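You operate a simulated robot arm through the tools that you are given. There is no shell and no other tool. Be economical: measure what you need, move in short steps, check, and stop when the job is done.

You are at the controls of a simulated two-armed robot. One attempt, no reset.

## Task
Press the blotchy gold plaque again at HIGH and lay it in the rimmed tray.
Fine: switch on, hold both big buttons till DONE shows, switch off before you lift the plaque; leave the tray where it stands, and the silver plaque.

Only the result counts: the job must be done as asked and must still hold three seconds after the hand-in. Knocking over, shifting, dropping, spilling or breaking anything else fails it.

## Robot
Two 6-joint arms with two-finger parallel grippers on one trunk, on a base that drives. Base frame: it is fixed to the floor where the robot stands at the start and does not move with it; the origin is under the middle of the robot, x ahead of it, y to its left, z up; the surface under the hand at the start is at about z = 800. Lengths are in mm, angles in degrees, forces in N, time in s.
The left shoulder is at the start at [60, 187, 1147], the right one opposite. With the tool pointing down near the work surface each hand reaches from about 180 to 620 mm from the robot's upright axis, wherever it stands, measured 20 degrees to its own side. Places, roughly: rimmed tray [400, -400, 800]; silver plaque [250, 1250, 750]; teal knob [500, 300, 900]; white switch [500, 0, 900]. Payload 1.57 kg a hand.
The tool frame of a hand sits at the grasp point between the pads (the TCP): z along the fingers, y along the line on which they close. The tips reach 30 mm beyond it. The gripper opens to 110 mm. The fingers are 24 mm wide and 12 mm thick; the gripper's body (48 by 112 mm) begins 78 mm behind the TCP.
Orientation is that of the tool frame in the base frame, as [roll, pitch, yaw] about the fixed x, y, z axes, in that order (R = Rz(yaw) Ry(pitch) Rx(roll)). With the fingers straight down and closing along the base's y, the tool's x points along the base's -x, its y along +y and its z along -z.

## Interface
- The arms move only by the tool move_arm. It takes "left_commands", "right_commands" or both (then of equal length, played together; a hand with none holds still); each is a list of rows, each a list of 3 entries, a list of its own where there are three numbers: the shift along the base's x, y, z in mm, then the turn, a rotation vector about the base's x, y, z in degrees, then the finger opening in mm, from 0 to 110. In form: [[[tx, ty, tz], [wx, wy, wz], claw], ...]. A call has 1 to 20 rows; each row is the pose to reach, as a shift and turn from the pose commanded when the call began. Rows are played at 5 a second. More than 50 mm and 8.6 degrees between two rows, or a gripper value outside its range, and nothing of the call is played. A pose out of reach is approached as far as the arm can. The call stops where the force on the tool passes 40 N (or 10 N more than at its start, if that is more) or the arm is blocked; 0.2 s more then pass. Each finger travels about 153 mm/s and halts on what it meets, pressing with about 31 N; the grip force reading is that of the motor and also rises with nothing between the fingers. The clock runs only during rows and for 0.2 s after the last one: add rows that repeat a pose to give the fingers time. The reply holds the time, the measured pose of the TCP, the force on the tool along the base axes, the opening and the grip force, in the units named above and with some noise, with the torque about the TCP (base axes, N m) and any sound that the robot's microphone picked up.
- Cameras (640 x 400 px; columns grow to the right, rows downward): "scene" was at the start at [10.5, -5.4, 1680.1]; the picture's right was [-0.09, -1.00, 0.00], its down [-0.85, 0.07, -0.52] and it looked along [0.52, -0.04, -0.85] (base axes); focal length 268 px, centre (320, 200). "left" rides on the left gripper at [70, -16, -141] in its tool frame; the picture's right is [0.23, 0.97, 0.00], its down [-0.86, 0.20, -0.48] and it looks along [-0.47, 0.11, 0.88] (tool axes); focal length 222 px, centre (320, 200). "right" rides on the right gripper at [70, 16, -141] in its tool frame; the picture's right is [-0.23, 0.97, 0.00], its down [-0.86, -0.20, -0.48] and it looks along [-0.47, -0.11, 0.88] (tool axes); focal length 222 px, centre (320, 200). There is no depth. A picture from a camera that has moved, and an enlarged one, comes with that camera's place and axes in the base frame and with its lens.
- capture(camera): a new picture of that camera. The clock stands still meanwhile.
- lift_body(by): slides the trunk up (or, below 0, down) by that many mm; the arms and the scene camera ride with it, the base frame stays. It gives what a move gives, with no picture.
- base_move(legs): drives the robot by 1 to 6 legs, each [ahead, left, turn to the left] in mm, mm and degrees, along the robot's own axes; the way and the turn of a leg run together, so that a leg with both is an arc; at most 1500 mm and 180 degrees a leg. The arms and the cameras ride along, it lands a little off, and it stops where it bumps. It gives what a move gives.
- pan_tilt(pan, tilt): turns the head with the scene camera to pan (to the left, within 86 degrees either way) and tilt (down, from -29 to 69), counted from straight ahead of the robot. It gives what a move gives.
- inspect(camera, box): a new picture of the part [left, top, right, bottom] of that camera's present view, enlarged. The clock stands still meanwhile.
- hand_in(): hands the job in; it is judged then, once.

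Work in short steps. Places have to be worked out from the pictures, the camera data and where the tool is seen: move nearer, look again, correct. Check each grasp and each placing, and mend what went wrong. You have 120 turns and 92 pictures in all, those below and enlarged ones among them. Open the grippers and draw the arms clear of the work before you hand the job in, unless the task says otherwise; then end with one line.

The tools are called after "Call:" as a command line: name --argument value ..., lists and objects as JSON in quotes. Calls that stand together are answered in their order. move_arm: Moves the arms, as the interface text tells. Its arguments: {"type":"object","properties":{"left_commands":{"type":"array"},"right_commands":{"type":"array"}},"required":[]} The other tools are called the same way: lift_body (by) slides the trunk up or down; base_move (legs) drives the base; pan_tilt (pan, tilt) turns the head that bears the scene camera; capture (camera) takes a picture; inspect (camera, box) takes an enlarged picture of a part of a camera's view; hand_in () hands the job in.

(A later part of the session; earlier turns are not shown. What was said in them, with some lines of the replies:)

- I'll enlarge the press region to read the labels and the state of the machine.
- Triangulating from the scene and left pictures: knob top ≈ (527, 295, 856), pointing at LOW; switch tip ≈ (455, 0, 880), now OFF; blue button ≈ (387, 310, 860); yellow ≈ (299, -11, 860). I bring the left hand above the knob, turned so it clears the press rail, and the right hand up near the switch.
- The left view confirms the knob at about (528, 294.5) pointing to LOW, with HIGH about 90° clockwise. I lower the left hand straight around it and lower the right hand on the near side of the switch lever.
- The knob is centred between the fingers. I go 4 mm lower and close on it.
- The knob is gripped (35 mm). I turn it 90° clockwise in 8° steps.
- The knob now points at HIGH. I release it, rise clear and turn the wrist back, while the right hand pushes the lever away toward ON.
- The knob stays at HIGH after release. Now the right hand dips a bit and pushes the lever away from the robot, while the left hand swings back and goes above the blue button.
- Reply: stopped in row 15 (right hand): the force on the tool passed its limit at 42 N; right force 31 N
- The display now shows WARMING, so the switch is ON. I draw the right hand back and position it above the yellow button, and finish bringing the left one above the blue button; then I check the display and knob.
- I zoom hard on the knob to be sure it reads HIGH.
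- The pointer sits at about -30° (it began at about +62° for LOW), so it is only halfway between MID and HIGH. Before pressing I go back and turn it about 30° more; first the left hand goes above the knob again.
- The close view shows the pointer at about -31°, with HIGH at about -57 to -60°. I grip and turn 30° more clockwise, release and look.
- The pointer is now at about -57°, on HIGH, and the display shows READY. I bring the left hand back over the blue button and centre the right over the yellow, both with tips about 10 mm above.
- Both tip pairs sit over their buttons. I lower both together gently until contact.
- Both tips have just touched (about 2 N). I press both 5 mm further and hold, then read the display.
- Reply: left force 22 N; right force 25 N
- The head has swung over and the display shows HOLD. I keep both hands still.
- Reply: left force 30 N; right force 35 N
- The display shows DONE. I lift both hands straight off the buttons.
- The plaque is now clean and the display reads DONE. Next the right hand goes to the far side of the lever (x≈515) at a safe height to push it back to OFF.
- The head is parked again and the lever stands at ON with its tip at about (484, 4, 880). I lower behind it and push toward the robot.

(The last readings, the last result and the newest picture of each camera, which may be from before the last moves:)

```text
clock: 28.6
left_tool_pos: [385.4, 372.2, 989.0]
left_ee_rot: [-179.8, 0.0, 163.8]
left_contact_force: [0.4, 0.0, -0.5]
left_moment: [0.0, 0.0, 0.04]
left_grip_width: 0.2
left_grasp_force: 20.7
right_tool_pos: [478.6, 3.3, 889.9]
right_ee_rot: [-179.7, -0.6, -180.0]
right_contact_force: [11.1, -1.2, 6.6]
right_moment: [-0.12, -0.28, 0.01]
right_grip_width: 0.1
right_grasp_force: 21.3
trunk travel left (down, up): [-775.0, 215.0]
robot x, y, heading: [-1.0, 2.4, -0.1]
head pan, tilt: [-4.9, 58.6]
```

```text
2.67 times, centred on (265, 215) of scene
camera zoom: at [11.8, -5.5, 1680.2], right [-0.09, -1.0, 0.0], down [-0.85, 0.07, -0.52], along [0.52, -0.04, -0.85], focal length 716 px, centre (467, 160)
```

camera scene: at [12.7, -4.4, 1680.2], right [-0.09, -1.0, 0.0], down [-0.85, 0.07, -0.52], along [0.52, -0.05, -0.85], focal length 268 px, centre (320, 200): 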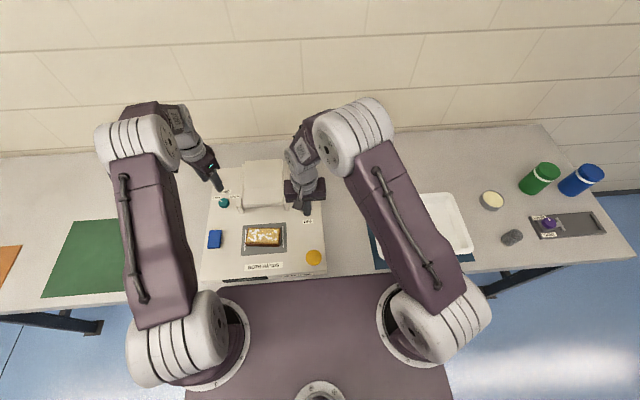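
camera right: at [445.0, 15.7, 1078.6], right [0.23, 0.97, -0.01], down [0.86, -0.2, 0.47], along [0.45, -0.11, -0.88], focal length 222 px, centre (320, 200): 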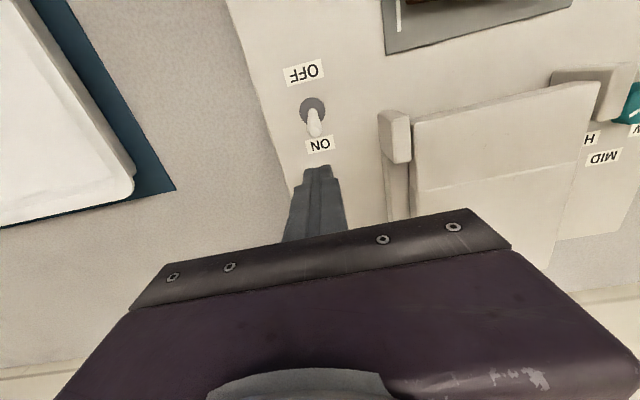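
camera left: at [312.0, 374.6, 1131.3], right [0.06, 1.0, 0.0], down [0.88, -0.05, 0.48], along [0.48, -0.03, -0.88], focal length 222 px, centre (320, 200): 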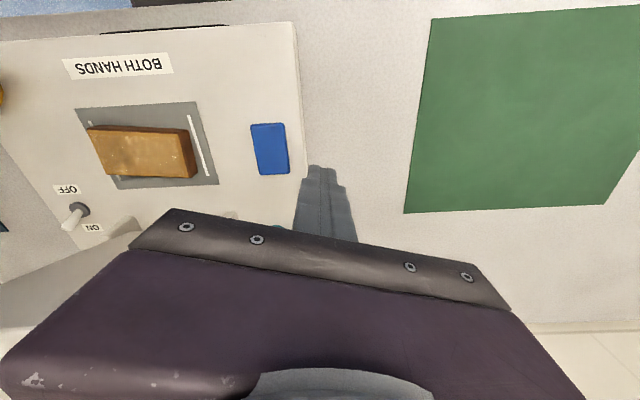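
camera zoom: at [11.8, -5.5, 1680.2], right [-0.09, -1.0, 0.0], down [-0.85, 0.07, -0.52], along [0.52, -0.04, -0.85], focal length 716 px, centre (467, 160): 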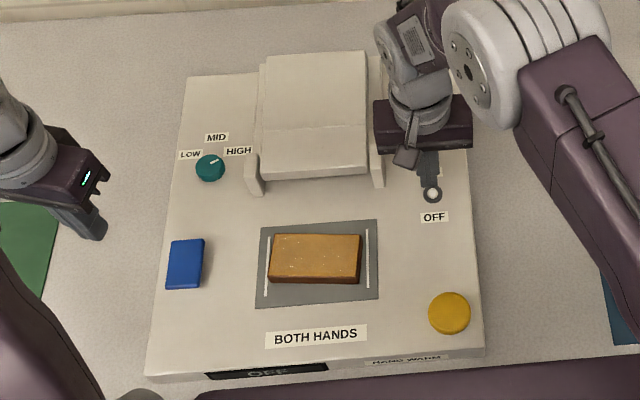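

The display reads OFF. I back the right hand off the lever, rise, and swing over the plaque with the wrist turned 90° so that the fingers close along x; the left hand moves further out of the way.

Call:
move_arm --right_commands '[[[12, 0, 0], [0, 0, 0], 0], [[15, 0, 40], [0, 0, 0], 0], [[15, 0, 80], [0, 0, 0], 0], [[10, 0, 125], [0, 0, 0], 0], [[0, 10, 125], [0, 0, 8.2], 30], [[-10, 25, 125], [0, 0, 16.4], 60], [[-20, 40, 125], [0, 0, 24.6], 90], [[-30, 55, 125], [0, 0, 32.8], 110], [[-40, 70, 125], [0, 0, 41], 110], [[-50, 85, 125], [0, 0, 49.2], 110], [[-60, 100, 125], [0, 0, 57.4], 110], [[-70, 115, 125], [0, 0, 65.6], 110], [[-80, 130, 125], [0, 0, 73.8], 110], [[-90, 140, 125], [0, 0, 82], 110], [[-94, 148, 125], [0, 0, 90], 110], [[-94, 148, 125], [0, 0, 90], 110]]' --left_commands '[[[0, 0, 0], [0, 0, 0], 0], [[0, 10, 0], [0, 0, 0], 0], [[0, 20, 0], [0, 0, 0], 0], [[0, 30, 0], [0, 0, 0], 0], [[0, 40, 0], [0, 0, 0], 0], [[0, 50, 0], [0, 0, 0], 0], [[0, 60, 0], [0, 0, 0], 0], [[0, 60, 0], [0, 0, 0], 0], [[0, 60, 0], [0, 0, 0], 0], [[0, 60, 0], [0, 0, 0], 0], [[0, 60, 0], [0, 0, 0], 0], [[0, 60, 0], [0, 0, 0], 0], [[0, 60, 0], [0, 0, 0], 0], [[0, 60, 0], [0, 0, 0], 0], [[0, 60, 0], [0, 0, 0], 0], [[0, 60, 0], [0, 0, 0], 0]]'

Call:
capture --camera "right"

Call:
capture --camera "scene"

Call:
capture --camera "left"

```text
clock: 31.9
left_tool_pos: [388.0, 430.7, 990.4]
left_ee_rot: [180.0, 0.2, 163.7]
left_contact_force: [-0.8, 0.7, 0.1]
left_moment: [0.01, -0.01, 0.0]
left_grip_width: 0.1
left_grasp_force: 21.4
right_tool_pos: [380.0, 151.4, 1015.7]
right_ee_rot: [-179.7, -1.0, -89.9]
right_contact_force: [0.6, -0.6, -0.1]
right_moment: [0.01, -0.02, -0.03]
right_grip_width: 110.1
right_grasp_force: 0.1
trunk travel left (down, up): [-775.0, 215.0]
robot x, y, heading: [-1.4, 3.2, 0.1]
head pan, tilt: [-4.9, 58.6]
```

```text
56 pictures are left
camera right: at [362.4, 84.1, 1157.8], right [-0.97, 0.22, -0.01], down [0.2, 0.86, 0.47], along [0.11, 0.45, -0.88], focal length 222 px, centre (320, 200)
```

right: 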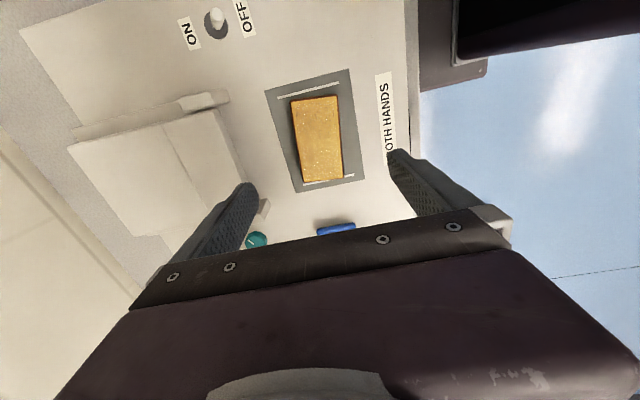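

```text
55 pictures are left
camera scene: at [10.1, -5.3, 1680.1], right [-0.09, -1.0, 0.0], down [-0.85, 0.07, -0.52], along [0.52, -0.04, -0.85], focal length 268 px, centre (320, 200)
```

scene: 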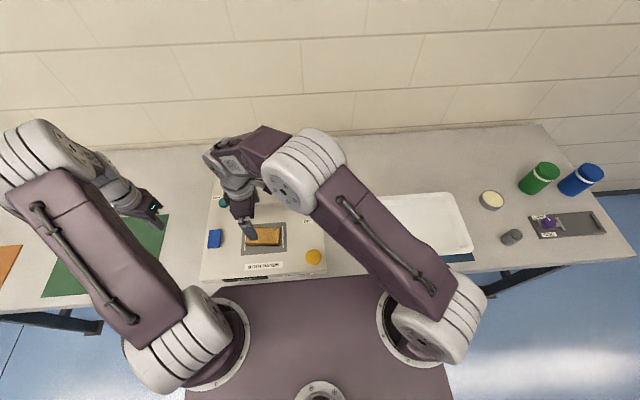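

```text
54 pictures are left
camera left: at [315.6, 433.8, 1131.2], right [0.05, 1.0, 0.0], down [0.88, -0.05, 0.48], along [0.48, -0.03, -0.88], focal length 222 px, centre (320, 200)
```

left: 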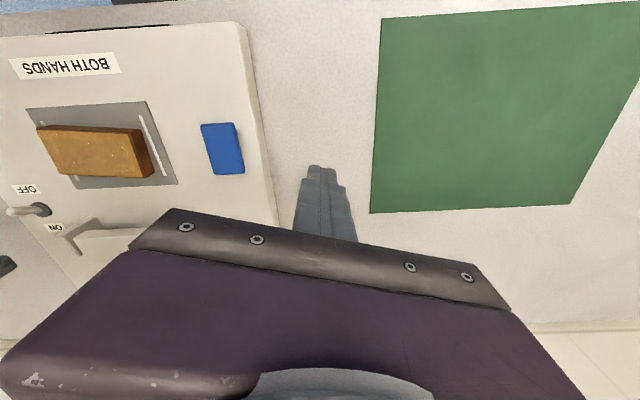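

The plaque's top centre works out to about (383, 150, 860), 56 × 110 mm, turned about -6.5° about z. I align the wrist and descend to just above it, then check.

Call:
move_arm --right_commands '[[[3, 0, -30], [0, 0, -6.5], 100], [[3, -1, -70], [0, 0, -6.5], 90], [[3, -1, -95], [0, 0, -6.5], 90], [[3, -1, -105], [0, 0, -6.5], 90], [[3, -1, -105], [0, 0, -6.5], 90]]'

Call:
capture --camera "right"

Call:
inspect --camera "left" --box '[0, 60, 240, 210]'

Call:
inspect --camera "scene" --box '[190, 140, 340, 290]'

```text
clock: 33.1
left_tool_pos: [386.3, 430.9, 990.3]
left_ee_rot: [179.9, 0.2, 163.7]
left_contact_force: [0.0, 0.5, 0.6]
left_moment: [0.01, 0.01, 0.01]
left_grip_width: 0.0
left_grasp_force: 21.3
right_tool_pos: [381.1, 149.3, 909.6]
right_ee_rot: [-179.7, -0.9, -96.4]
right_contact_force: [-0.1, 0.3, 0.2]
right_moment: [0.01, 0.0, -0.01]
right_grip_width: 90.0
right_grasp_force: 0.0
trunk travel left (down, up): [-775.0, 215.0]
robot x, y, heading: [-0.2, -2.1, 0.2]
head pan, tilt: [-4.9, 58.6]
```

```text
53 pictures are left
camera right: at [356.2, 85.5, 1052.7], right [-0.94, 0.34, -0.01], down [0.29, 0.83, 0.47], along [0.16, 0.44, -0.88], focal length 222 px, centre (320, 200)
```

right: 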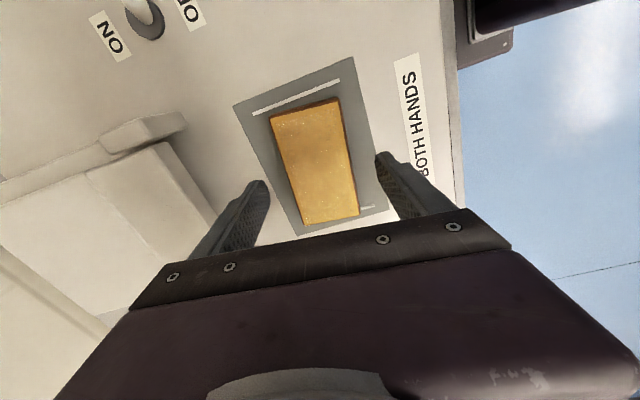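

```text
2.67 times, centred on (120, 135) of left
camera zoom: at [315.5, 433.8, 1131.3], right [0.05, 1.0, 0.0], down [0.88, -0.05, 0.48], along [0.48, -0.03, -0.88], focal length 592 px, centre (853, 373)
```

zoom: 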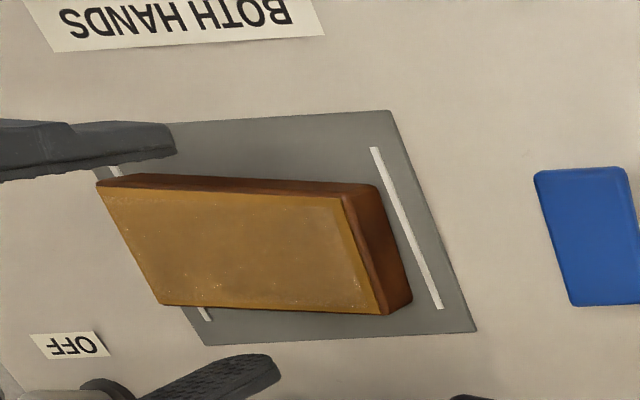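

```text
2.67 times, centred on (265, 215) of scene
camera zoom: at [9.9, -5.2, 1680.1], right [-0.09, -1.0, 0.0], down [-0.85, 0.07, -0.52], along [0.52, -0.04, -0.85], focal length 716 px, centre (467, 160)
```

zoom: 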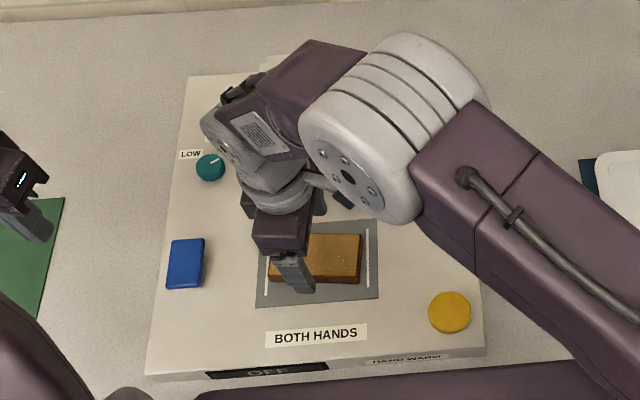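

The plaque is centred between the fingers and aligned. I descend to tips ≈ 847 and close.

Call:
move_arm --right_commands '[[[1, 0, -15], [0, 0, 0], 90], [[1, 0, -27], [0, 0, 0], 90], [[1, 0, -33], [0, 0, 0], 90], [[1, 0, -33], [0, 0, 0], 70], [[1, 0, -33], [0, 0, 0], 52], [[1, 0, -33], [0, 0, 0], 40], [[1, 0, -33], [0, 0, 0], 40]]'

Call:
inspect --camera "left" --box '[0, 60, 240, 210]'

```text
clock: 34.8
left_tool_pos: [387.9, 430.4, 990.8]
left_ee_rot: [180.0, 0.1, 163.8]
left_contact_force: [0.1, -0.6, -0.4]
left_moment: [0.0, -0.01, 0.0]
left_grip_width: 0.0
left_grasp_force: 21.3
right_tool_pos: [383.4, 149.8, 877.3]
right_ee_rot: [-179.7, -0.9, -96.5]
right_contact_force: [0.0, 0.0, 1.1]
right_moment: [0.02, -0.04, 0.03]
right_grip_width: 59.4
right_grasp_force: 30.6
trunk travel left (down, up): [-775.0, 215.0]
robot x, y, heading: [-0.6, -5.0, -0.0]
head pan, tilt: [-4.9, 58.6]
```

```text
2.67 times, centred on (120, 135) of left
camera zoom: at [315.4, 433.9, 1131.2], right [0.05, 1.0, 0.0], down [0.88, -0.05, 0.48], along [0.48, -0.03, -0.88], focal length 592 px, centre (853, 373)
```

zoom: 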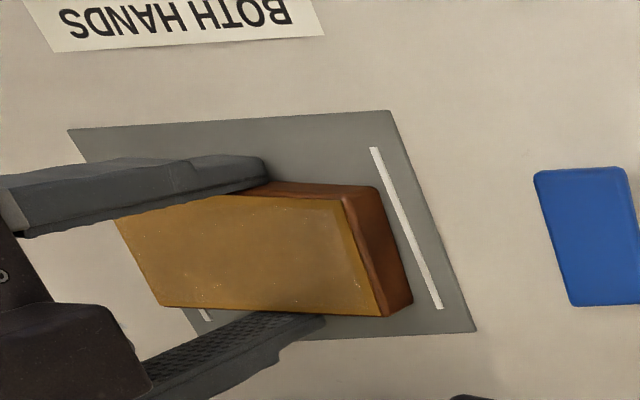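

The plaque is gripped (59 mm). I lift it straight up.

Call:
move_arm --right_commands '[[[0, 0, 15], [0, 0, 0], 40], [[0, 0, 40], [0, 0, 0], 40], [[0, 0, 80], [0, 0, 0], 40], [[0, 0, 120], [0, 0, 0], 40], [[0, 0, 140], [0, 0, 0], 40]]'

Call:
capture --camera "scene"

Call:
capture --camera "right"

```text
clock: 36.0
left_tool_pos: [387.1, 431.6, 989.9]
left_ee_rot: [179.9, 0.1, 163.6]
left_contact_force: [-0.1, -0.5, 0.0]
left_moment: [0.02, 0.02, 0.01]
left_grip_width: 0.0
left_grasp_force: 20.7
right_tool_pos: [384.3, 151.2, 1014.6]
right_ee_rot: [-179.6, -1.0, -96.5]
right_contact_force: [-0.4, 0.7, -0.5]
right_moment: [0.02, 0.0, -0.01]
right_grip_width: 40.0
right_grasp_force: 0.1
trunk travel left (down, up): [-775.0, 215.0]
robot x, y, heading: [-2.9, -4.4, 0.1]
head pan, tilt: [-4.9, 58.6]
```

```text
49 pictures are left
camera scene: at [9.8, -5.2, 1680.1], right [-0.09, -1.0, 0.0], down [-0.85, 0.07, -0.52], along [0.52, -0.04, -0.85], focal length 268 px, centre (320, 200)
```

scene: 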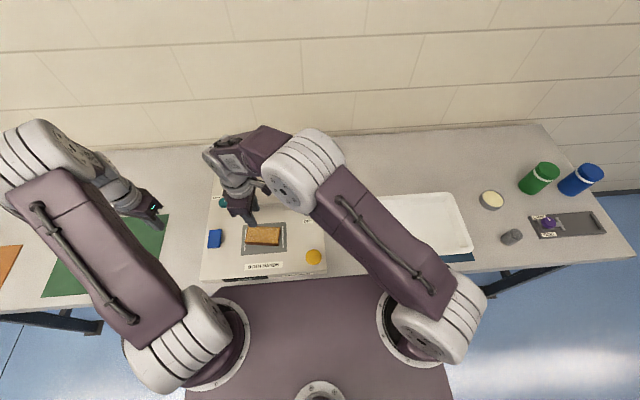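

```text
48 pictures are left
camera right: at [359.0, 87.9, 1158.8], right [-0.94, 0.34, -0.01], down [0.29, 0.84, 0.47], along [0.16, 0.44, -0.89], focal length 222 px, centre (320, 200)
```

right: 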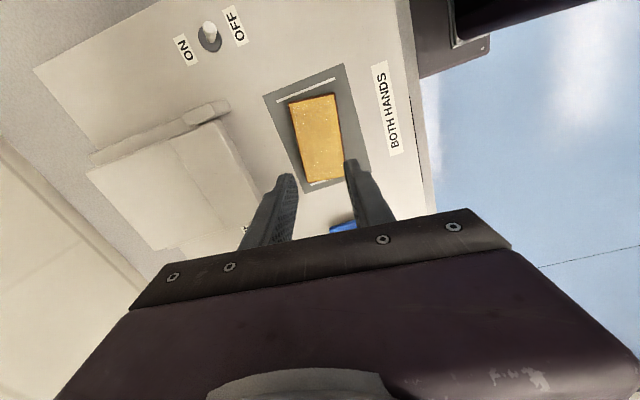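

The fingers slipped off the edge – the plaque is still in place on its plate. I open, go down further until the tips nearly touch the plate, and regrip.

Call:
move_arm --right_commands '[[[0, 0, 0], [0, 0, 0], 70], [[0, 0, 0], [0, 0, 0], 90], [[0, 0, -40], [0, 0, 0], 90], [[0, 0, -80], [0, 0, 0], 90], [[0, 0, -115], [0, 0, 0], 90], [[0, 0, -130], [0, 0, 0], 90], [[0, 0, -136], [0, 0, 0], 90], [[0, 0, -139], [0, 0, 0], 90], [[0, 0, -142], [0, 0, 0], 90], [[0, 0, -144], [0, 0, 0], 90], [[0, 0, -144], [0, 0, 0], 90]]'

Call:
inspect --camera "left" --box '[0, 60, 240, 210]'

Call:
capture --camera "right"

```text
clock: 38.4
left_tool_pos: [386.2, 430.6, 990.6]
left_ee_rot: [-180.0, 0.0, 163.7]
left_contact_force: [-0.2, 0.0, 0.3]
left_moment: [0.0, -0.01, 0.02]
left_grip_width: 0.0
left_grasp_force: 20.9
right_tool_pos: [384.9, 150.2, 873.5]
right_ee_rot: [-179.6, -0.7, -96.4]
right_contact_force: [-1.5, -0.1, 16.9]
right_moment: [0.25, 0.83, 0.09]
right_grip_width: 90.1
right_grasp_force: 0.3
trunk travel left (down, up): [-775.0, 215.0]
robot x, y, heading: [-1.4, 0.3, -0.3]
head pan, tilt: [-4.9, 58.6]
```

```text
2.67 times, centred on (120, 135) of left
camera zoom: at [314.3, 433.2, 1132.2], right [0.05, 1.0, 0.0], down [0.88, -0.05, 0.48], along [0.48, -0.03, -0.88], focal length 592 px, centre (853, 373)
```

zoom: 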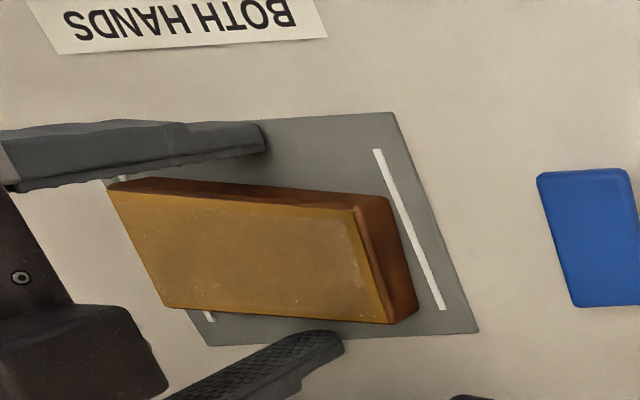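

```text
46 pictures are left
camera right: at [359.1, 85.6, 1016.5], right [-0.94, 0.34, -0.01], down [0.29, 0.83, 0.47], along [0.17, 0.44, -0.88], focal length 222 px, centre (320, 200)
```

right: 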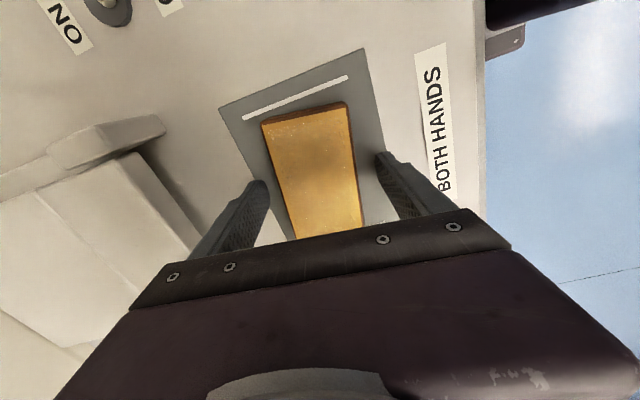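

The tips touch the plate at TCP 873.5, so the earlier grasp was about 4 mm too high. I level the hand, back off 1 mm, close more firmly, and lift only a little to test.

Call:
move_arm --right_commands '[[[-1, 0, 2], [0.7, 0.4, 0], 90], [[-1, 0, 2], [0.7, 0.4, 0], 70], [[-1, 0, 2], [0.7, 0.4, 0], 50], [[-1, 0, 2], [0.7, 0.4, 0], 20], [[-1, 0, 2], [0.7, 0.4, 0], 0], [[-1, 0, 2], [0.7, 0.4, 0], 0]]'

Call:
inspect --camera "left" --box '[0, 60, 240, 210]'

```text
clock: 39.8
left_tool_pos: [386.3, 431.9, 990.8]
left_ee_rot: [180.0, 0.1, 163.7]
left_contact_force: [-0.1, -1.2, -1.1]
left_moment: [0.02, 0.01, 0.0]
left_grip_width: 0.0
left_grasp_force: 21.1
right_tool_pos: [383.9, 149.8, 873.3]
right_ee_rot: [179.8, -0.3, -96.6]
right_contact_force: [0.2, -0.2, 0.6]
right_moment: [0.02, -0.05, -0.04]
right_grip_width: 59.5
right_grasp_force: 31.2
trunk travel left (down, up): [-775.0, 215.0]
robot x, y, heading: [-1.8, -1.7, 0.1]
head pan, tilt: [-4.9, 58.6]
```

```text
2.67 times, centred on (120, 135) of left
camera zoom: at [315.5, 433.8, 1131.2], right [0.05, 1.0, 0.0], down [0.88, -0.05, 0.48], along [0.48, -0.03, -0.88], focal length 592 px, centre (853, 373)
```

zoom: 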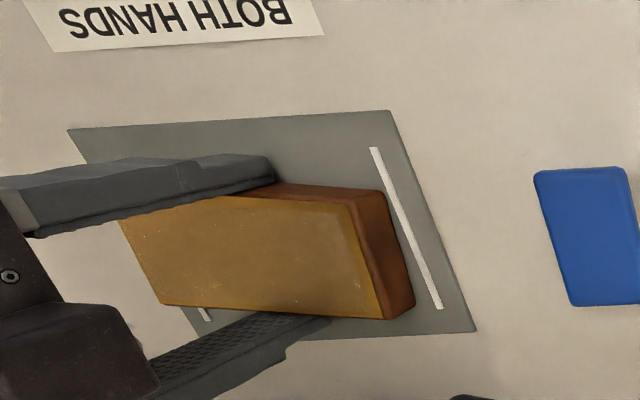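

It's gripped at 59.5 mm and the tips are at the plate. I lift slowly by 15 mm as a test.

Call:
move_arm --right_commands '[[[0, 0, 2], [0, 0, 0], 0], [[0, 0, 4], [0, 0, 0], 0], [[0, 0, 7], [0, 0, 0], 0], [[0, 0, 11], [0, 0, 0], 0], [[0, 0, 15], [0, 0, 0], 0]]'

Call:
inspect --camera "left" --box '[0, 60, 240, 210]'

```text
clock: 41.0
left_tool_pos: [386.9, 432.1, 990.3]
left_ee_rot: [179.9, 0.1, 163.7]
left_contact_force: [-0.4, -0.6, 0.7]
left_moment: [-0.01, 0.0, 0.04]
left_grip_width: 0.0
left_grasp_force: 21.5
right_tool_pos: [384.7, 148.7, 889.6]
right_ee_rot: [179.9, -0.3, -96.5]
right_contact_force: [-1.2, 0.3, -1.7]
right_moment: [-0.01, -0.01, 0.01]
right_grip_width: 59.5
right_grasp_force: 30.3
trunk travel left (down, up): [-775.0, 215.0]
robot x, y, heading: [0.3, 1.0, -0.2]
head pan, tilt: [-4.9, 58.6]
```

```text
2.67 times, centred on (120, 135) of left
camera zoom: at [315.6, 433.9, 1131.2], right [0.05, 1.0, 0.0], down [0.88, -0.05, 0.48], along [0.48, -0.03, -0.88], focal length 592 px, centre (853, 373)
```

zoom: 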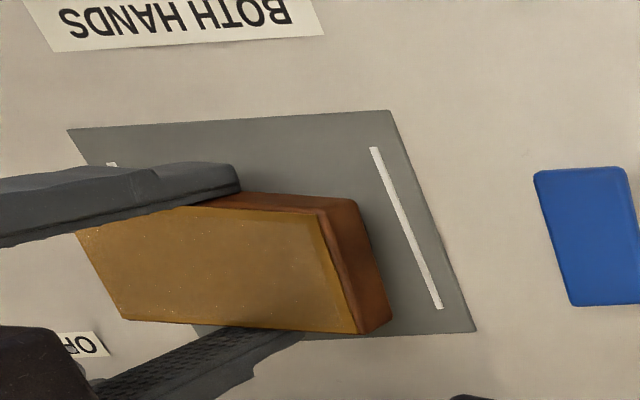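

The plaque is up with the fingers. I raise it to about z = 990 and carry it sideways toward the tray, halfway first.

Call:
move_arm --right_commands '[[[0, 0, 15], [0, 0, 0], 0], [[0, 0, 35], [0, 0, 0], 0], [[0, 0, 60], [0, 0, 0], 0], [[0, 0, 85], [0, 0, 0], 0], [[0, 0, 100], [0, 0, 0], 0], [[0, -15, 105], [0, 0, 0], 0], [[0, -40, 105], [0, 0, 0], 0], [[0, -70, 105], [0, 0, 0], 0], [[0, -100, 105], [0, 0, 0], 0], [[0, -130, 105], [0, 0, 0], 0], [[0, -160, 105], [0, 0, 0], 0], [[0, -190, 105], [0, 0, 0], 0], [[0, -220, 105], [0, 0, 0], 0], [[0, -250, 105], [0, 0, 0], 0], [[0, -270, 105], [0, 0, 0], 0], [[0, -280, 105], [0, 0, 0], 0]]'

Call:
capture --camera "scene"

Call:
capture --camera "right"

```text
clock: 44.4
left_tool_pos: [386.9, 430.7, 991.5]
left_ee_rot: [-180.0, 0.0, 163.7]
left_contact_force: [0.3, -0.5, -0.2]
left_moment: [-0.01, -0.02, -0.01]
left_grip_width: 0.0
left_grasp_force: 20.7
right_tool_pos: [382.3, -129.4, 991.2]
right_ee_rot: [179.9, -0.2, -96.5]
right_contact_force: [0.0, 0.6, -2.3]
right_moment: [-0.02, -0.02, 0.0]
right_grip_width: 59.4
right_grasp_force: 31.4
trunk travel left (down, up): [-775.0, 215.0]
robot x, y, heading: [-2.8, 1.4, 0.2]
head pan, tilt: [-4.9, 58.6]
```

```text
43 pictures are left
camera scene: at [10.0, -5.6, 1680.1], right [-0.09, -1.0, 0.0], down [-0.85, 0.07, -0.52], along [0.52, -0.04, -0.85], focal length 268 px, centre (320, 200)
```

scene: 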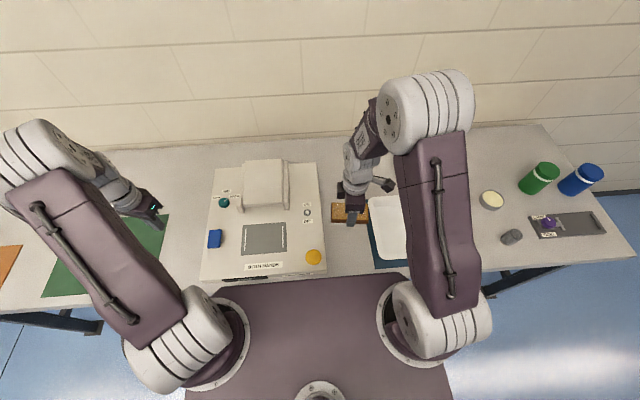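

```text
42 pictures are left
camera right: at [359.0, -194.1, 1134.5], right [-0.94, 0.34, 0.0], down [0.3, 0.83, 0.47], along [0.16, 0.45, -0.88], focal length 222 px, centre (320, 200)
```

right: 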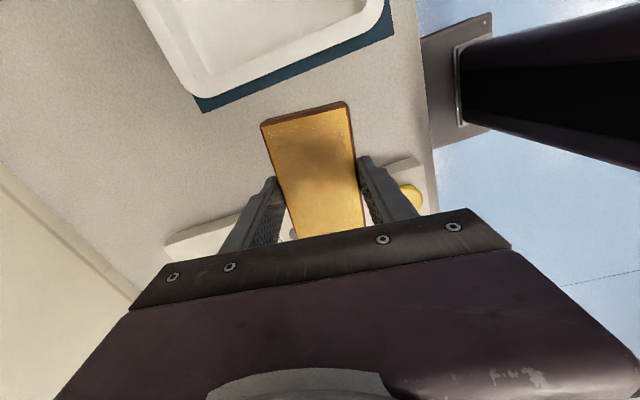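

The plaque rides well in the grip. I carry it on to above the tray centre, estimated at (393, -382).

Call:
move_arm --right_commands '[[[2, -25, 0], [0, 0, 0], 0], [[4, -55, 0], [0, 0, 0], 0], [[6, -85, 0], [0, 0, 0], 0], [[8, -115, 0], [0, 0, 0], 0], [[10, -145, 0], [0, 0, 0], 0], [[10, -175, 0], [0, 0, 0], 0], [[10, -205, 0], [0, 0, 0], 0], [[10, -235, 0], [0, 0, 0], 0], [[10, -250, 0], [0, 0, 0], 0], [[10, -250, 0], [0, 0, 0], 0]]'

Call:
capture --camera "scene"

Call:
capture --camera "right"

```text
clock: 46.5
left_tool_pos: [385.8, 431.3, 990.0]
left_ee_rot: [-180.0, 0.1, 163.6]
left_contact_force: [-0.4, 0.9, -0.2]
left_moment: [0.0, -0.02, -0.03]
left_grip_width: 0.1
left_grasp_force: 21.9
right_tool_pos: [392.4, -380.9, 995.8]
right_ee_rot: [179.9, -0.4, -96.6]
right_contact_force: [0.1, 0.2, -1.5]
right_moment: [-0.02, -0.02, 0.04]
right_grip_width: 59.3
right_grasp_force: 30.9
trunk travel left (down, up): [-775.0, 215.0]
robot x, y, heading: [-0.7, -2.3, -0.2]
head pan, tilt: [-4.9, 58.6]
```

```text
41 pictures are left
camera scene: at [10.0, -5.1, 1680.1], right [-0.09, -1.0, 0.0], down [-0.85, 0.07, -0.52], along [0.52, -0.04, -0.85], focal length 268 px, centre (320, 200)
```

scene: 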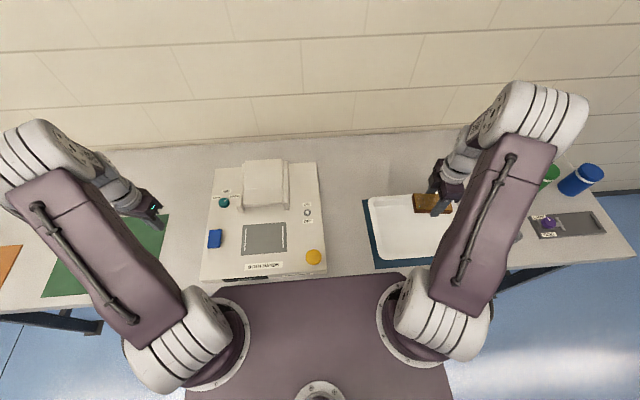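

```text
40 pictures are left
camera right: at [368.8, -446.4, 1137.4], right [-0.94, 0.34, 0.0], down [0.3, 0.83, 0.47], along [0.16, 0.45, -0.88], focal length 222 px, centre (320, 200)
```

right: 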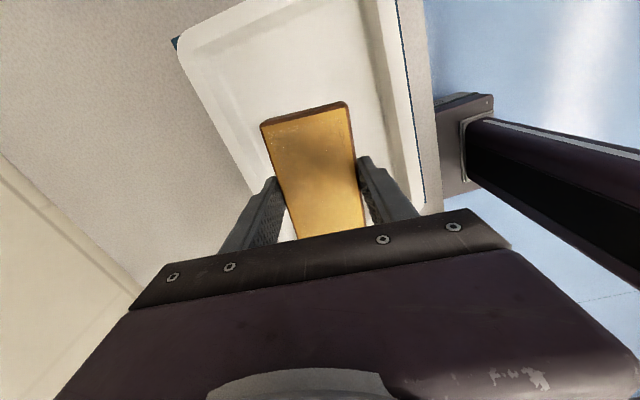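

The hand is centred over the tray (rim corners check out at x 271–510, y -538…-230). I lower quickly to about 30 mm above the floor and then look.

Call:
move_arm --right_commands '[[[0, 0, -30], [0, 0, 0], 0], [[0, 0, -60], [0, 0, 0], 0], [[0, 0, -90], [0, 0, 0], 0], [[0, 0, -115], [0, 0, 0], 0], [[0, 0, -130], [0, 0, 0], 0], [[0, 0, -138], [0, 0, 0], 0], [[0, 0, -138], [0, 0, 0], 0]]'

Call:
inspect --camera "scene" --box '[350, 160, 510, 280]'

```text
clock: 48.1
left_tool_pos: [387.9, 430.7, 989.8]
left_ee_rot: [-180.0, 0.1, 163.7]
left_contact_force: [-1.1, -0.2, 0.9]
left_moment: [0.01, 0.01, 0.03]
left_grip_width: 0.0
left_grasp_force: 21.2
right_tool_pos: [393.0, -378.2, 855.4]
right_ee_rot: [179.8, -0.2, -96.4]
right_contact_force: [-1.1, -0.3, -0.9]
right_moment: [-0.01, 0.0, 0.02]
right_grip_width: 59.3
right_grasp_force: 31.1
trunk travel left (down, up): [-775.0, 215.0]
robot x, y, heading: [-1.8, 0.3, 0.1]
head pan, tilt: [-4.9, 58.6]
```

```text
3.33 times, centred on (430, 220) of scene
camera zoom: at [10.1, -5.5, 1680.1], right [-0.09, -1.0, 0.0], down [-0.85, 0.07, -0.52], along [0.52, -0.04, -0.85], focal length 894 px, centre (-47, 133)
```

zoom: 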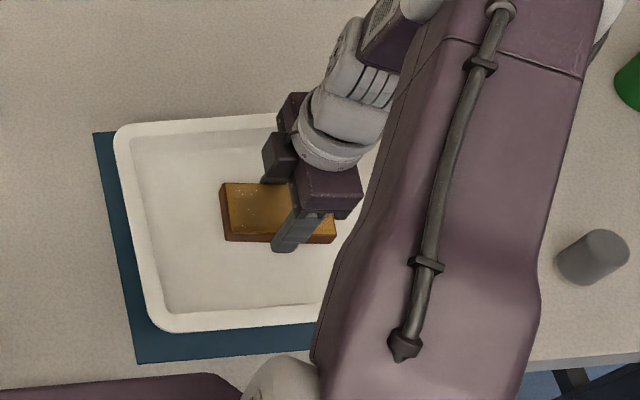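

The plaque is well inside the rim. I lower in small steps until it touches the tray floor.

Call:
move_arm --right_commands '[[[0, 0, -4], [0, 0, 0], 0], [[0, 0, -8], [0, 0, 0], 0], [[0, 0, -11], [0, 0, 0], 0], [[0, 0, -14], [0, 0, 0], 0], [[0, 0, -17], [0, 0, 0], 0]]'

```text
clock: 49.4
left_tool_pos: [387.6, 430.1, 989.4]
left_ee_rot: [-180.0, 0.2, 163.6]
left_contact_force: [-0.8, 0.9, 0.0]
left_moment: [-0.04, -0.04, 0.0]
left_grip_width: 0.3
left_grasp_force: 21.7
right_tool_pos: [392.9, -380.3, 838.1]
right_ee_rot: [179.8, -0.2, -96.6]
right_contact_force: [0.1, -0.2, -0.1]
right_moment: [0.0, -0.01, 0.0]
right_grip_width: 59.2
right_grasp_force: 30.6
trunk travel left (down, up): [-775.0, 215.0]
robot x, y, heading: [-2.4, 2.2, 0.2]
head pan, tilt: [-4.9, 58.6]
```

No contact yet at TCP 838; I continue down in 1 mm steps.

Call:
move_arm --right_commands '[[[0, 0, -1], [0, 0, 0], 0], [[0, 0, -2], [0, 0, 0], 0], [[0, 0, -3], [0, 0, 0], 0], [[0, 0, -3], [0, 0, 0], 0]]'

```text
clock: 50.4
left_tool_pos: [386.1, 431.4, 991.5]
left_ee_rot: [-180.0, 0.1, 163.7]
left_contact_force: [0.8, -0.3, -0.2]
left_moment: [-0.04, -0.01, -0.02]
left_grip_width: 0.0
left_grasp_force: 21.3
right_tool_pos: [393.2, -379.5, 837.8]
right_ee_rot: [180.0, -0.4, -96.5]
right_contact_force: [4.6, -3.6, 19.5]
right_moment: [0.61, 0.24, -0.14]
right_grip_width: 59.3
right_grasp_force: 31.1
trunk travel left (down, up): [-775.0, 215.0]
robot x, y, heading: [2.0, 0.1, 0.5]
head pan, tilt: [-4.9, 58.6]
```

Contact (about 19 N up). I ease up a touch, open the fingers to 76 mm, and then rise straight.

Call:
move_arm --right_commands '[[[0, 0, 2], [0, 0, 0], 0], [[0, 0, 2], [0, 0, 0], 62], [[0, 0, 2], [0, 0, 0], 70], [[0, 0, 2], [0, 0, 0], 78], [[0, 0, 2], [0, 0, 0], 78], [[0, 0, 20], [0, 0, 0], 78], [[0, 0, 50], [0, 0, 0], 78], [[0, 0, 90], [0, 0, 0], 78], [[0, 0, 130], [0, 0, 0], 78], [[0, 0, 160], [0, 0, 0], 78]]'

Call:
capture --camera "right"

```text
clock: 52.5
left_tool_pos: [386.3, 431.2, 990.5]
left_ee_rot: [-179.9, 0.0, 163.7]
left_contact_force: [-0.2, 0.4, -0.2]
left_moment: [0.0, -0.01, -0.01]
left_grip_width: 0.0
left_grasp_force: 21.3
right_tool_pos: [392.3, -382.8, 993.3]
right_ee_rot: [179.8, -0.3, -96.4]
right_contact_force: [-0.4, 0.2, -0.8]
right_moment: [0.03, -0.02, -0.02]
right_grip_width: 77.6
right_grasp_force: 0.0
trunk travel left (down, up): [-775.0, 215.0]
robot x, y, heading: [2.4, 1.6, -0.0]
head pan, tilt: [-4.9, 58.6]
```

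```text
38 pictures are left
camera right: at [367.9, -448.1, 1136.1], right [-0.94, 0.34, 0.0], down [0.3, 0.83, 0.47], along [0.16, 0.45, -0.88], focal length 222 px, centre (320, 200)
```

right: 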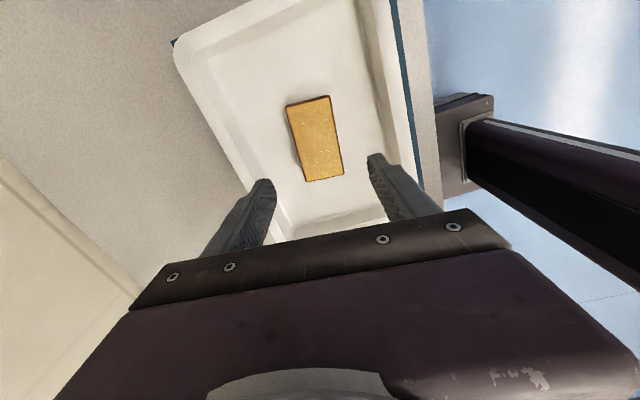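

The plaque lies flat in the tray. I draw the right arm clear, open, and check the tray position, plaque, knob, switch and display.

Call:
move_arm --right_commands '[[[-10, 20, 40], [0, 0, 8], 100], [[-20, 40, 80], [0, 0, 16], 110], [[-30, 70, 120], [0, 0, 24], 110], [[-40, 110, 150], [0, 0, 32], 110], [[-40, 150, 170], [0, 0, 40], 110], [[-40, 190, 180], [0, 0, 48], 110], [[-40, 220, 180], [0, 0, 56], 110]]' --left_commands '[[[0, 0, 20], [0, 0, 0], 40], [[0, 0, 40], [0, 0, 0], 80], [[0, 0, 60], [0, 0, 0], 110], [[0, 0, 80], [0, 0, 0], 110], [[0, 0, 100], [0, 0, 0], 110], [[0, 0, 110], [0, 0, 0], 110], [[0, 0, 110], [0, 0, 0], 110]]'

Call:
capture --camera "scene"

Call:
inspect --camera "scene" --box '[350, 160, 510, 280]'

Call:
capture --camera "right"

```text
refused: row 3 steps farther than a row can; nothing moved
```

```text
37 pictures are left
camera scene: at [9.1, -4.6, 1680.1], right [-0.09, -1.0, 0.0], down [-0.85, 0.07, -0.52], along [0.52, -0.04, -0.85], focal length 268 px, centre (320, 200)
```

scene: 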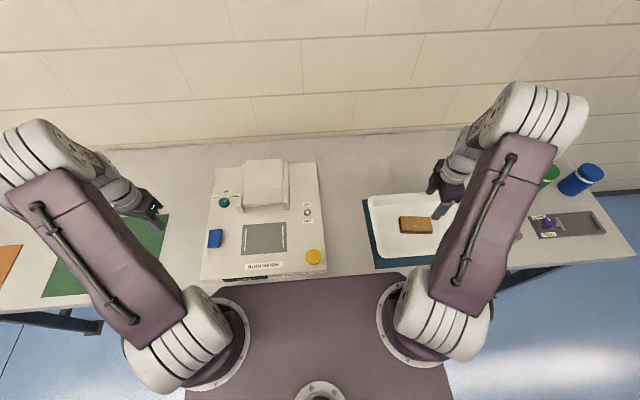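

```text
3.33 times, centred on (430, 220) of scene
camera zoom: at [9.1, -4.6, 1680.1], right [-0.09, -1.0, 0.0], down [-0.85, 0.07, -0.52], along [0.52, -0.04, -0.85], focal length 894 px, centre (-47, 133)
```

zoom: 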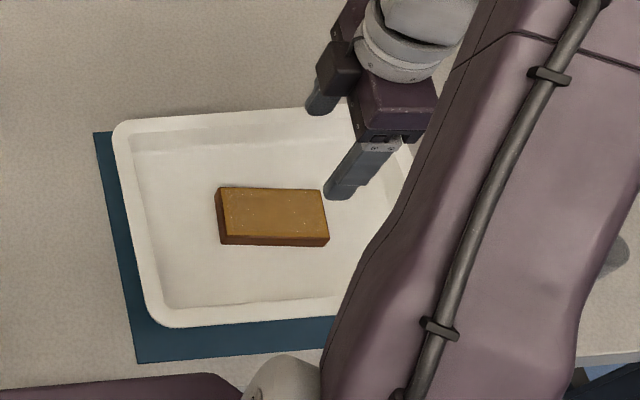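

```text
35 pictures are left
camera right: at [367.9, -448.1, 1136.1], right [-0.94, 0.34, 0.0], down [0.3, 0.83, 0.47], along [0.16, 0.45, -0.88], focal length 222 px, centre (320, 200)
```

right: 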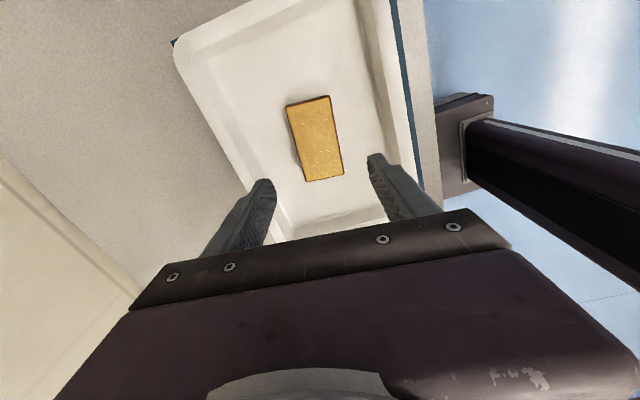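

The plaque sits well in the tray, but compared with the earlier picture the tray crept about 5–6 mm away (+x) from contact while lowering. I'll nudge it back gently from inside its near wall: closed fingers first above (328, -384).

Call:
move_arm --right_commands '[[[-20, 0, 0], [0, 0, 0], 50], [[-45, 0, 0], [0, 0, 0], 20], [[-64, 0, 0], [0, 0, 0], 0], [[-64, 0, -35], [0, 0, 0], 0], [[-64, 0, -75], [0, 0, 0], 0], [[-64, 0, -105], [0, 0, 0], 0], [[-64, 0, -105], [0, 0, 0], 0]]'

Call:
inspect --camera "scene" --box '[350, 160, 510, 280]'

Call:
capture --camera "right"

```text
clock: 54.1
left_tool_pos: [386.8, 430.9, 989.9]
left_ee_rot: [180.0, 0.1, 163.7]
left_contact_force: [0.6, 0.1, 1.0]
left_moment: [0.0, 0.0, -0.02]
left_grip_width: 0.0
left_grasp_force: 21.3
right_tool_pos: [326.9, -380.3, 893.0]
right_ee_rot: [179.8, -0.2, -96.6]
right_contact_force: [0.6, -0.5, 0.1]
right_moment: [0.01, 0.0, 0.01]
right_grip_width: 0.0
right_grasp_force: 21.2
trunk travel left (down, up): [-775.0, 215.0]
robot x, y, heading: [2.8, 1.1, -0.1]
head pan, tilt: [-4.9, 58.6]
```

```text
3.33 times, centred on (430, 220) of scene
camera zoom: at [9.7, -5.1, 1680.1], right [-0.09, -1.0, 0.0], down [-0.85, 0.07, -0.52], along [0.52, -0.04, -0.85], focal length 894 px, centre (-47, 133)
```

zoom: 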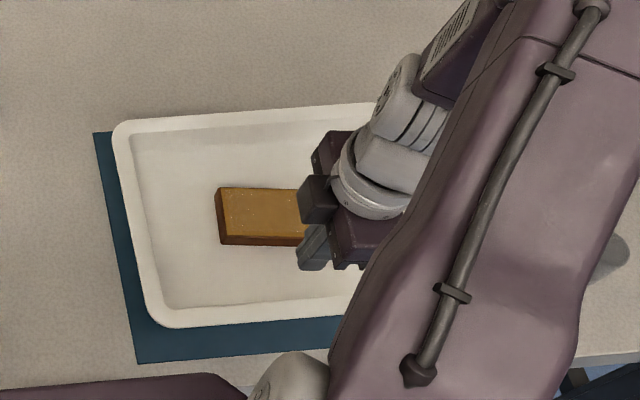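

```text
33 pictures are left
camera right: at [302.3, -446.3, 1036.4], right [-0.94, 0.34, 0.0], down [0.3, 0.83, 0.47], along [0.16, 0.45, -0.88], focal length 222 px, centre (320, 200)
```

right: 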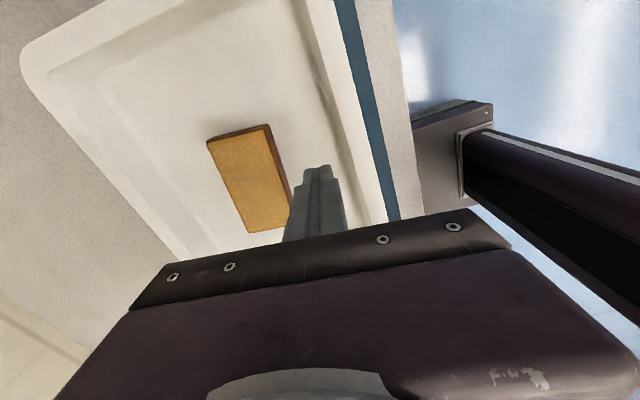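

There is room between the plaque and near wall. I lower the closed tips to about 8 mm above the tray floor and approach the near wall until light contact.

Call:
move_arm --right_commands '[[[0, 0, -20], [0, 0, 0], 0], [[0, 0, -38], [0, 0, 0], 0], [[0, 0, -46], [0, 0, 0], 0], [[-4, 0, -46], [0, 0, 0], 0], [[-8, 0, -46], [0, 0, 0], 0], [[-12, 0, -46], [0, 0, 0], 0]]'

```text
clock: 55.5
left_tool_pos: [387.1, 431.5, 990.6]
left_ee_rot: [179.9, 0.1, 163.7]
left_contact_force: [-0.3, -0.4, 1.1]
left_moment: [-0.01, 0.01, 0.03]
left_grip_width: 0.0
left_grasp_force: 21.1
right_tool_pos: [318.0, -379.3, 845.0]
right_ee_rot: [179.9, -0.3, -96.5]
right_contact_force: [-0.6, -0.6, -0.2]
right_moment: [0.0, 0.0, 0.0]
right_grip_width: 0.1
right_grasp_force: 21.5
trunk travel left (down, up): [-775.0, 215.0]
robot x, y, heading: [0.8, -3.0, -0.1]
head pan, tilt: [-4.9, 58.6]
```

No contact yet; I continue in 2 mm steps.

Call:
move_arm --right_commands '[[[-2, 0, 0], [0, 0, 0], 0], [[-4, 0, 0], [0, 0, 0], 0], [[-6, 0, 0], [0, 0, 0], 0]]'

Call:
inspect --camera "right" --box '[240, 60, 440, 220]'

```text
clock: 56.4
left_tool_pos: [387.8, 430.6, 990.4]
left_ee_rot: [180.0, 0.0, 163.7]
left_contact_force: [0.6, -0.2, 0.0]
left_moment: [0.0, 0.01, 0.0]
left_grip_width: 0.0
left_grasp_force: 21.5
right_tool_pos: [311.7, -378.3, 845.2]
right_ee_rot: [179.8, -0.2, -96.5]
right_contact_force: [0.0, 0.6, 0.4]
right_moment: [-0.03, 0.01, 0.03]
right_grip_width: 0.2
right_grasp_force: 21.1
trunk travel left (down, up): [-775.0, 215.0]
robot x, y, heading: [-0.2, 0.1, -0.2]
head pan, tilt: [-4.9, 58.6]
```

```text
2.50 times, centred on (340, 140) of right
camera zoom: at [287.1, -445.3, 987.8], right [-0.94, 0.34, 0.0], down [0.3, 0.83, 0.47], along [0.16, 0.45, -0.88], focal length 555 px, centre (270, 350)
```

zoom: 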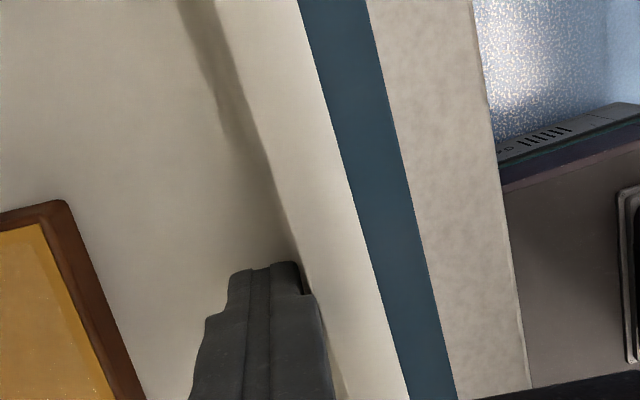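

The tip is almost at the wall. I advance 4 mm more and read the force.

Call:
move_arm --right_commands '[[[-2, 0, 0], [0, 0, 0], 0], [[-4, 0, 0], [0, 0, 0], 0], [[-5, 0, 0], [0, 0, 0], 0]]'

Call:
inspect --camera "scene" --box '[350, 160, 510, 280]'

```text
clock: 57.1
left_tool_pos: [387.8, 432.1, 991.0]
left_ee_rot: [-180.0, 0.1, 163.7]
left_contact_force: [0.7, 0.1, -0.5]
left_moment: [0.04, 0.01, 0.0]
left_grip_width: 0.0
left_grasp_force: 21.4
right_tool_pos: [306.0, -380.5, 844.4]
right_ee_rot: [179.9, -0.2, -96.6]
right_contact_force: [1.8, 1.1, -0.7]
right_moment: [-0.02, -0.09, 0.0]
right_grip_width: 0.0
right_grasp_force: 21.5
trunk travel left (down, up): [-775.0, 215.0]
robot x, y, heading: [-0.6, -0.9, 0.0]
head pan, tilt: [-4.9, 58.6]
```

```text
3.33 times, centred on (430, 220) of scene
camera zoom: at [10.3, -5.4, 1680.0], right [-0.09, -1.0, 0.0], down [-0.85, 0.07, -0.52], along [0.52, -0.04, -0.85], focal length 894 px, centre (-47, 133)
```

zoom: 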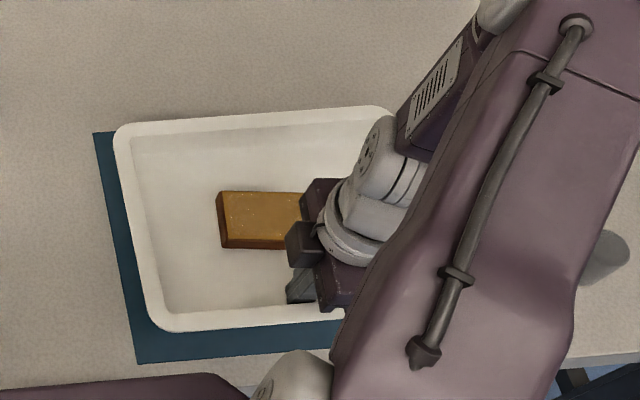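

The tray has come back ~4 mm and its rim now matches the earlier picture relative to the mat. I back off the wall and rise, then move both arms clear.

Call:
move_arm --right_commands '[[[8, 0, 0], [0, 0, 0], 0], [[10, 0, 20], [0, 0, 0], 0], [[10, 0, 60], [0, 0, 0], 0], [[10, 0, 100], [0, 0, 0], 0], [[10, 0, 140], [0, 0, 0], 30], [[10, 20, 170], [0, 0, 8], 60], [[10, 50, 200], [0, 0, 16], 90], [[10, 85, 225], [0, 0, 24], 110], [[10, 120, 250], [0, 0, 32], 110], [[10, 160, 265], [0, 0, 40], 110], [[10, 200, 275], [0, 0, 48], 110], [[10, 220, 280], [0, 0, 56], 110]]' --left_commands '[[[0, 0, 10], [0, 0, 0], 20], [[0, 0, 20], [0, 0, 0], 40], [[0, 0, 40], [0, 0, 0], 60], [[0, 0, 60], [0, 0, 0], 80], [[0, 0, 80], [0, 0, 0], 100], [[0, 0, 100], [0, 0, 0], 110], [[0, 0, 110], [0, 0, 0], 110], [[0, 0, 110], [0, 0, 0], 110], [[0, 0, 110], [0, 0, 0], 110], [[0, 0, 110], [0, 0, 0], 110], [[0, 0, 110], [0, 0, 0], 110], [[0, 0, 110], [0, 0, 0], 110]]'

Call:
capture --camera "scene"

Call:
inspect --camera "scene" --box '[190, 140, 340, 290]'

Call:
inspect --camera "scene" --box '[350, 160, 510, 280]'

```text
clock: 59.8
left_tool_pos: [388.5, 431.6, 1100.8]
left_ee_rot: [-179.9, 0.1, 163.6]
left_contact_force: [0.3, 0.3, 0.7]
left_moment: [0.04, 0.02, 0.02]
left_grip_width: 109.8
left_grasp_force: 0.1
right_tool_pos: [314.5, -160.8, 1124.1]
right_ee_rot: [179.8, -0.3, -40.4]
right_contact_force: [0.2, 0.2, -0.1]
right_moment: [-0.01, 0.0, 0.02]
right_grip_width: 110.0
right_grasp_force: 0.1
trunk travel left (down, up): [-775.0, 215.0]
robot x, y, heading: [-4.6, -1.8, -0.0]
head pan, tilt: [-4.9, 58.6]
```

```text
30 pictures are left
camera scene: at [10.0, -4.9, 1680.1], right [-0.09, -1.0, 0.0], down [-0.85, 0.07, -0.52], along [0.52, -0.04, -0.85], focal length 268 px, centre (320, 200)
```

scene: 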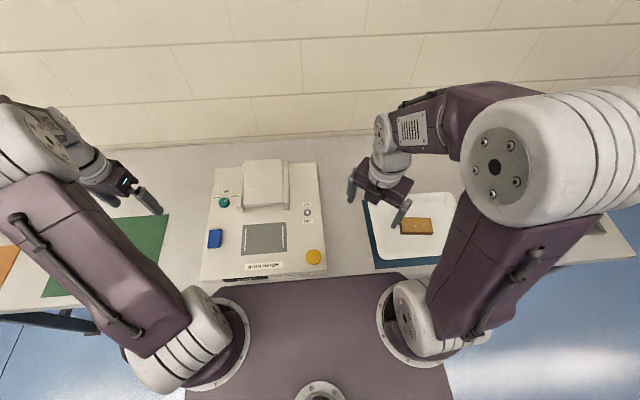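

```text
2.67 times, centred on (265, 215) of scene
camera zoom: at [10.0, -4.9, 1680.1], right [-0.09, -1.0, 0.0], down [-0.85, 0.07, -0.52], along [0.52, -0.04, -0.85], focal length 716 px, centre (467, 160)
```

zoom: 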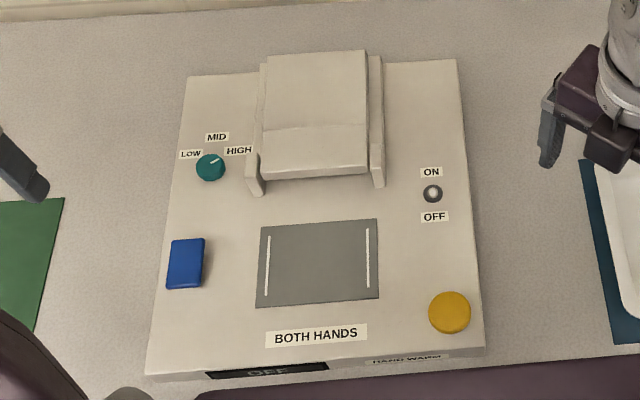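

```text
3.33 times, centred on (430, 220) of scene
camera zoom: at [10.0, -4.9, 1680.1], right [-0.09, -1.0, 0.0], down [-0.85, 0.07, -0.52], along [0.52, -0.04, -0.85], focal length 894 px, centre (-47, 133)
```

zoom: 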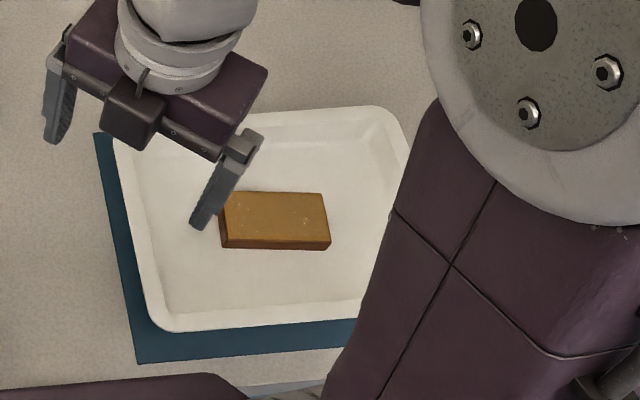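

The press is OFF, the clean plaque lies in the tray, the tray is in its place, and both open hands are clear. I hand in.

Call:
hand_in

```text
The job is handed in.
```

The gold plaque was pressed again at HIGH until DONE showed, the press was switched off before I lifted it, and the plaque now lies in the tray; the tray crept about 5 mm during placing and I nudged it back to match its earlier position by eye, and the silver plaque was never touched.
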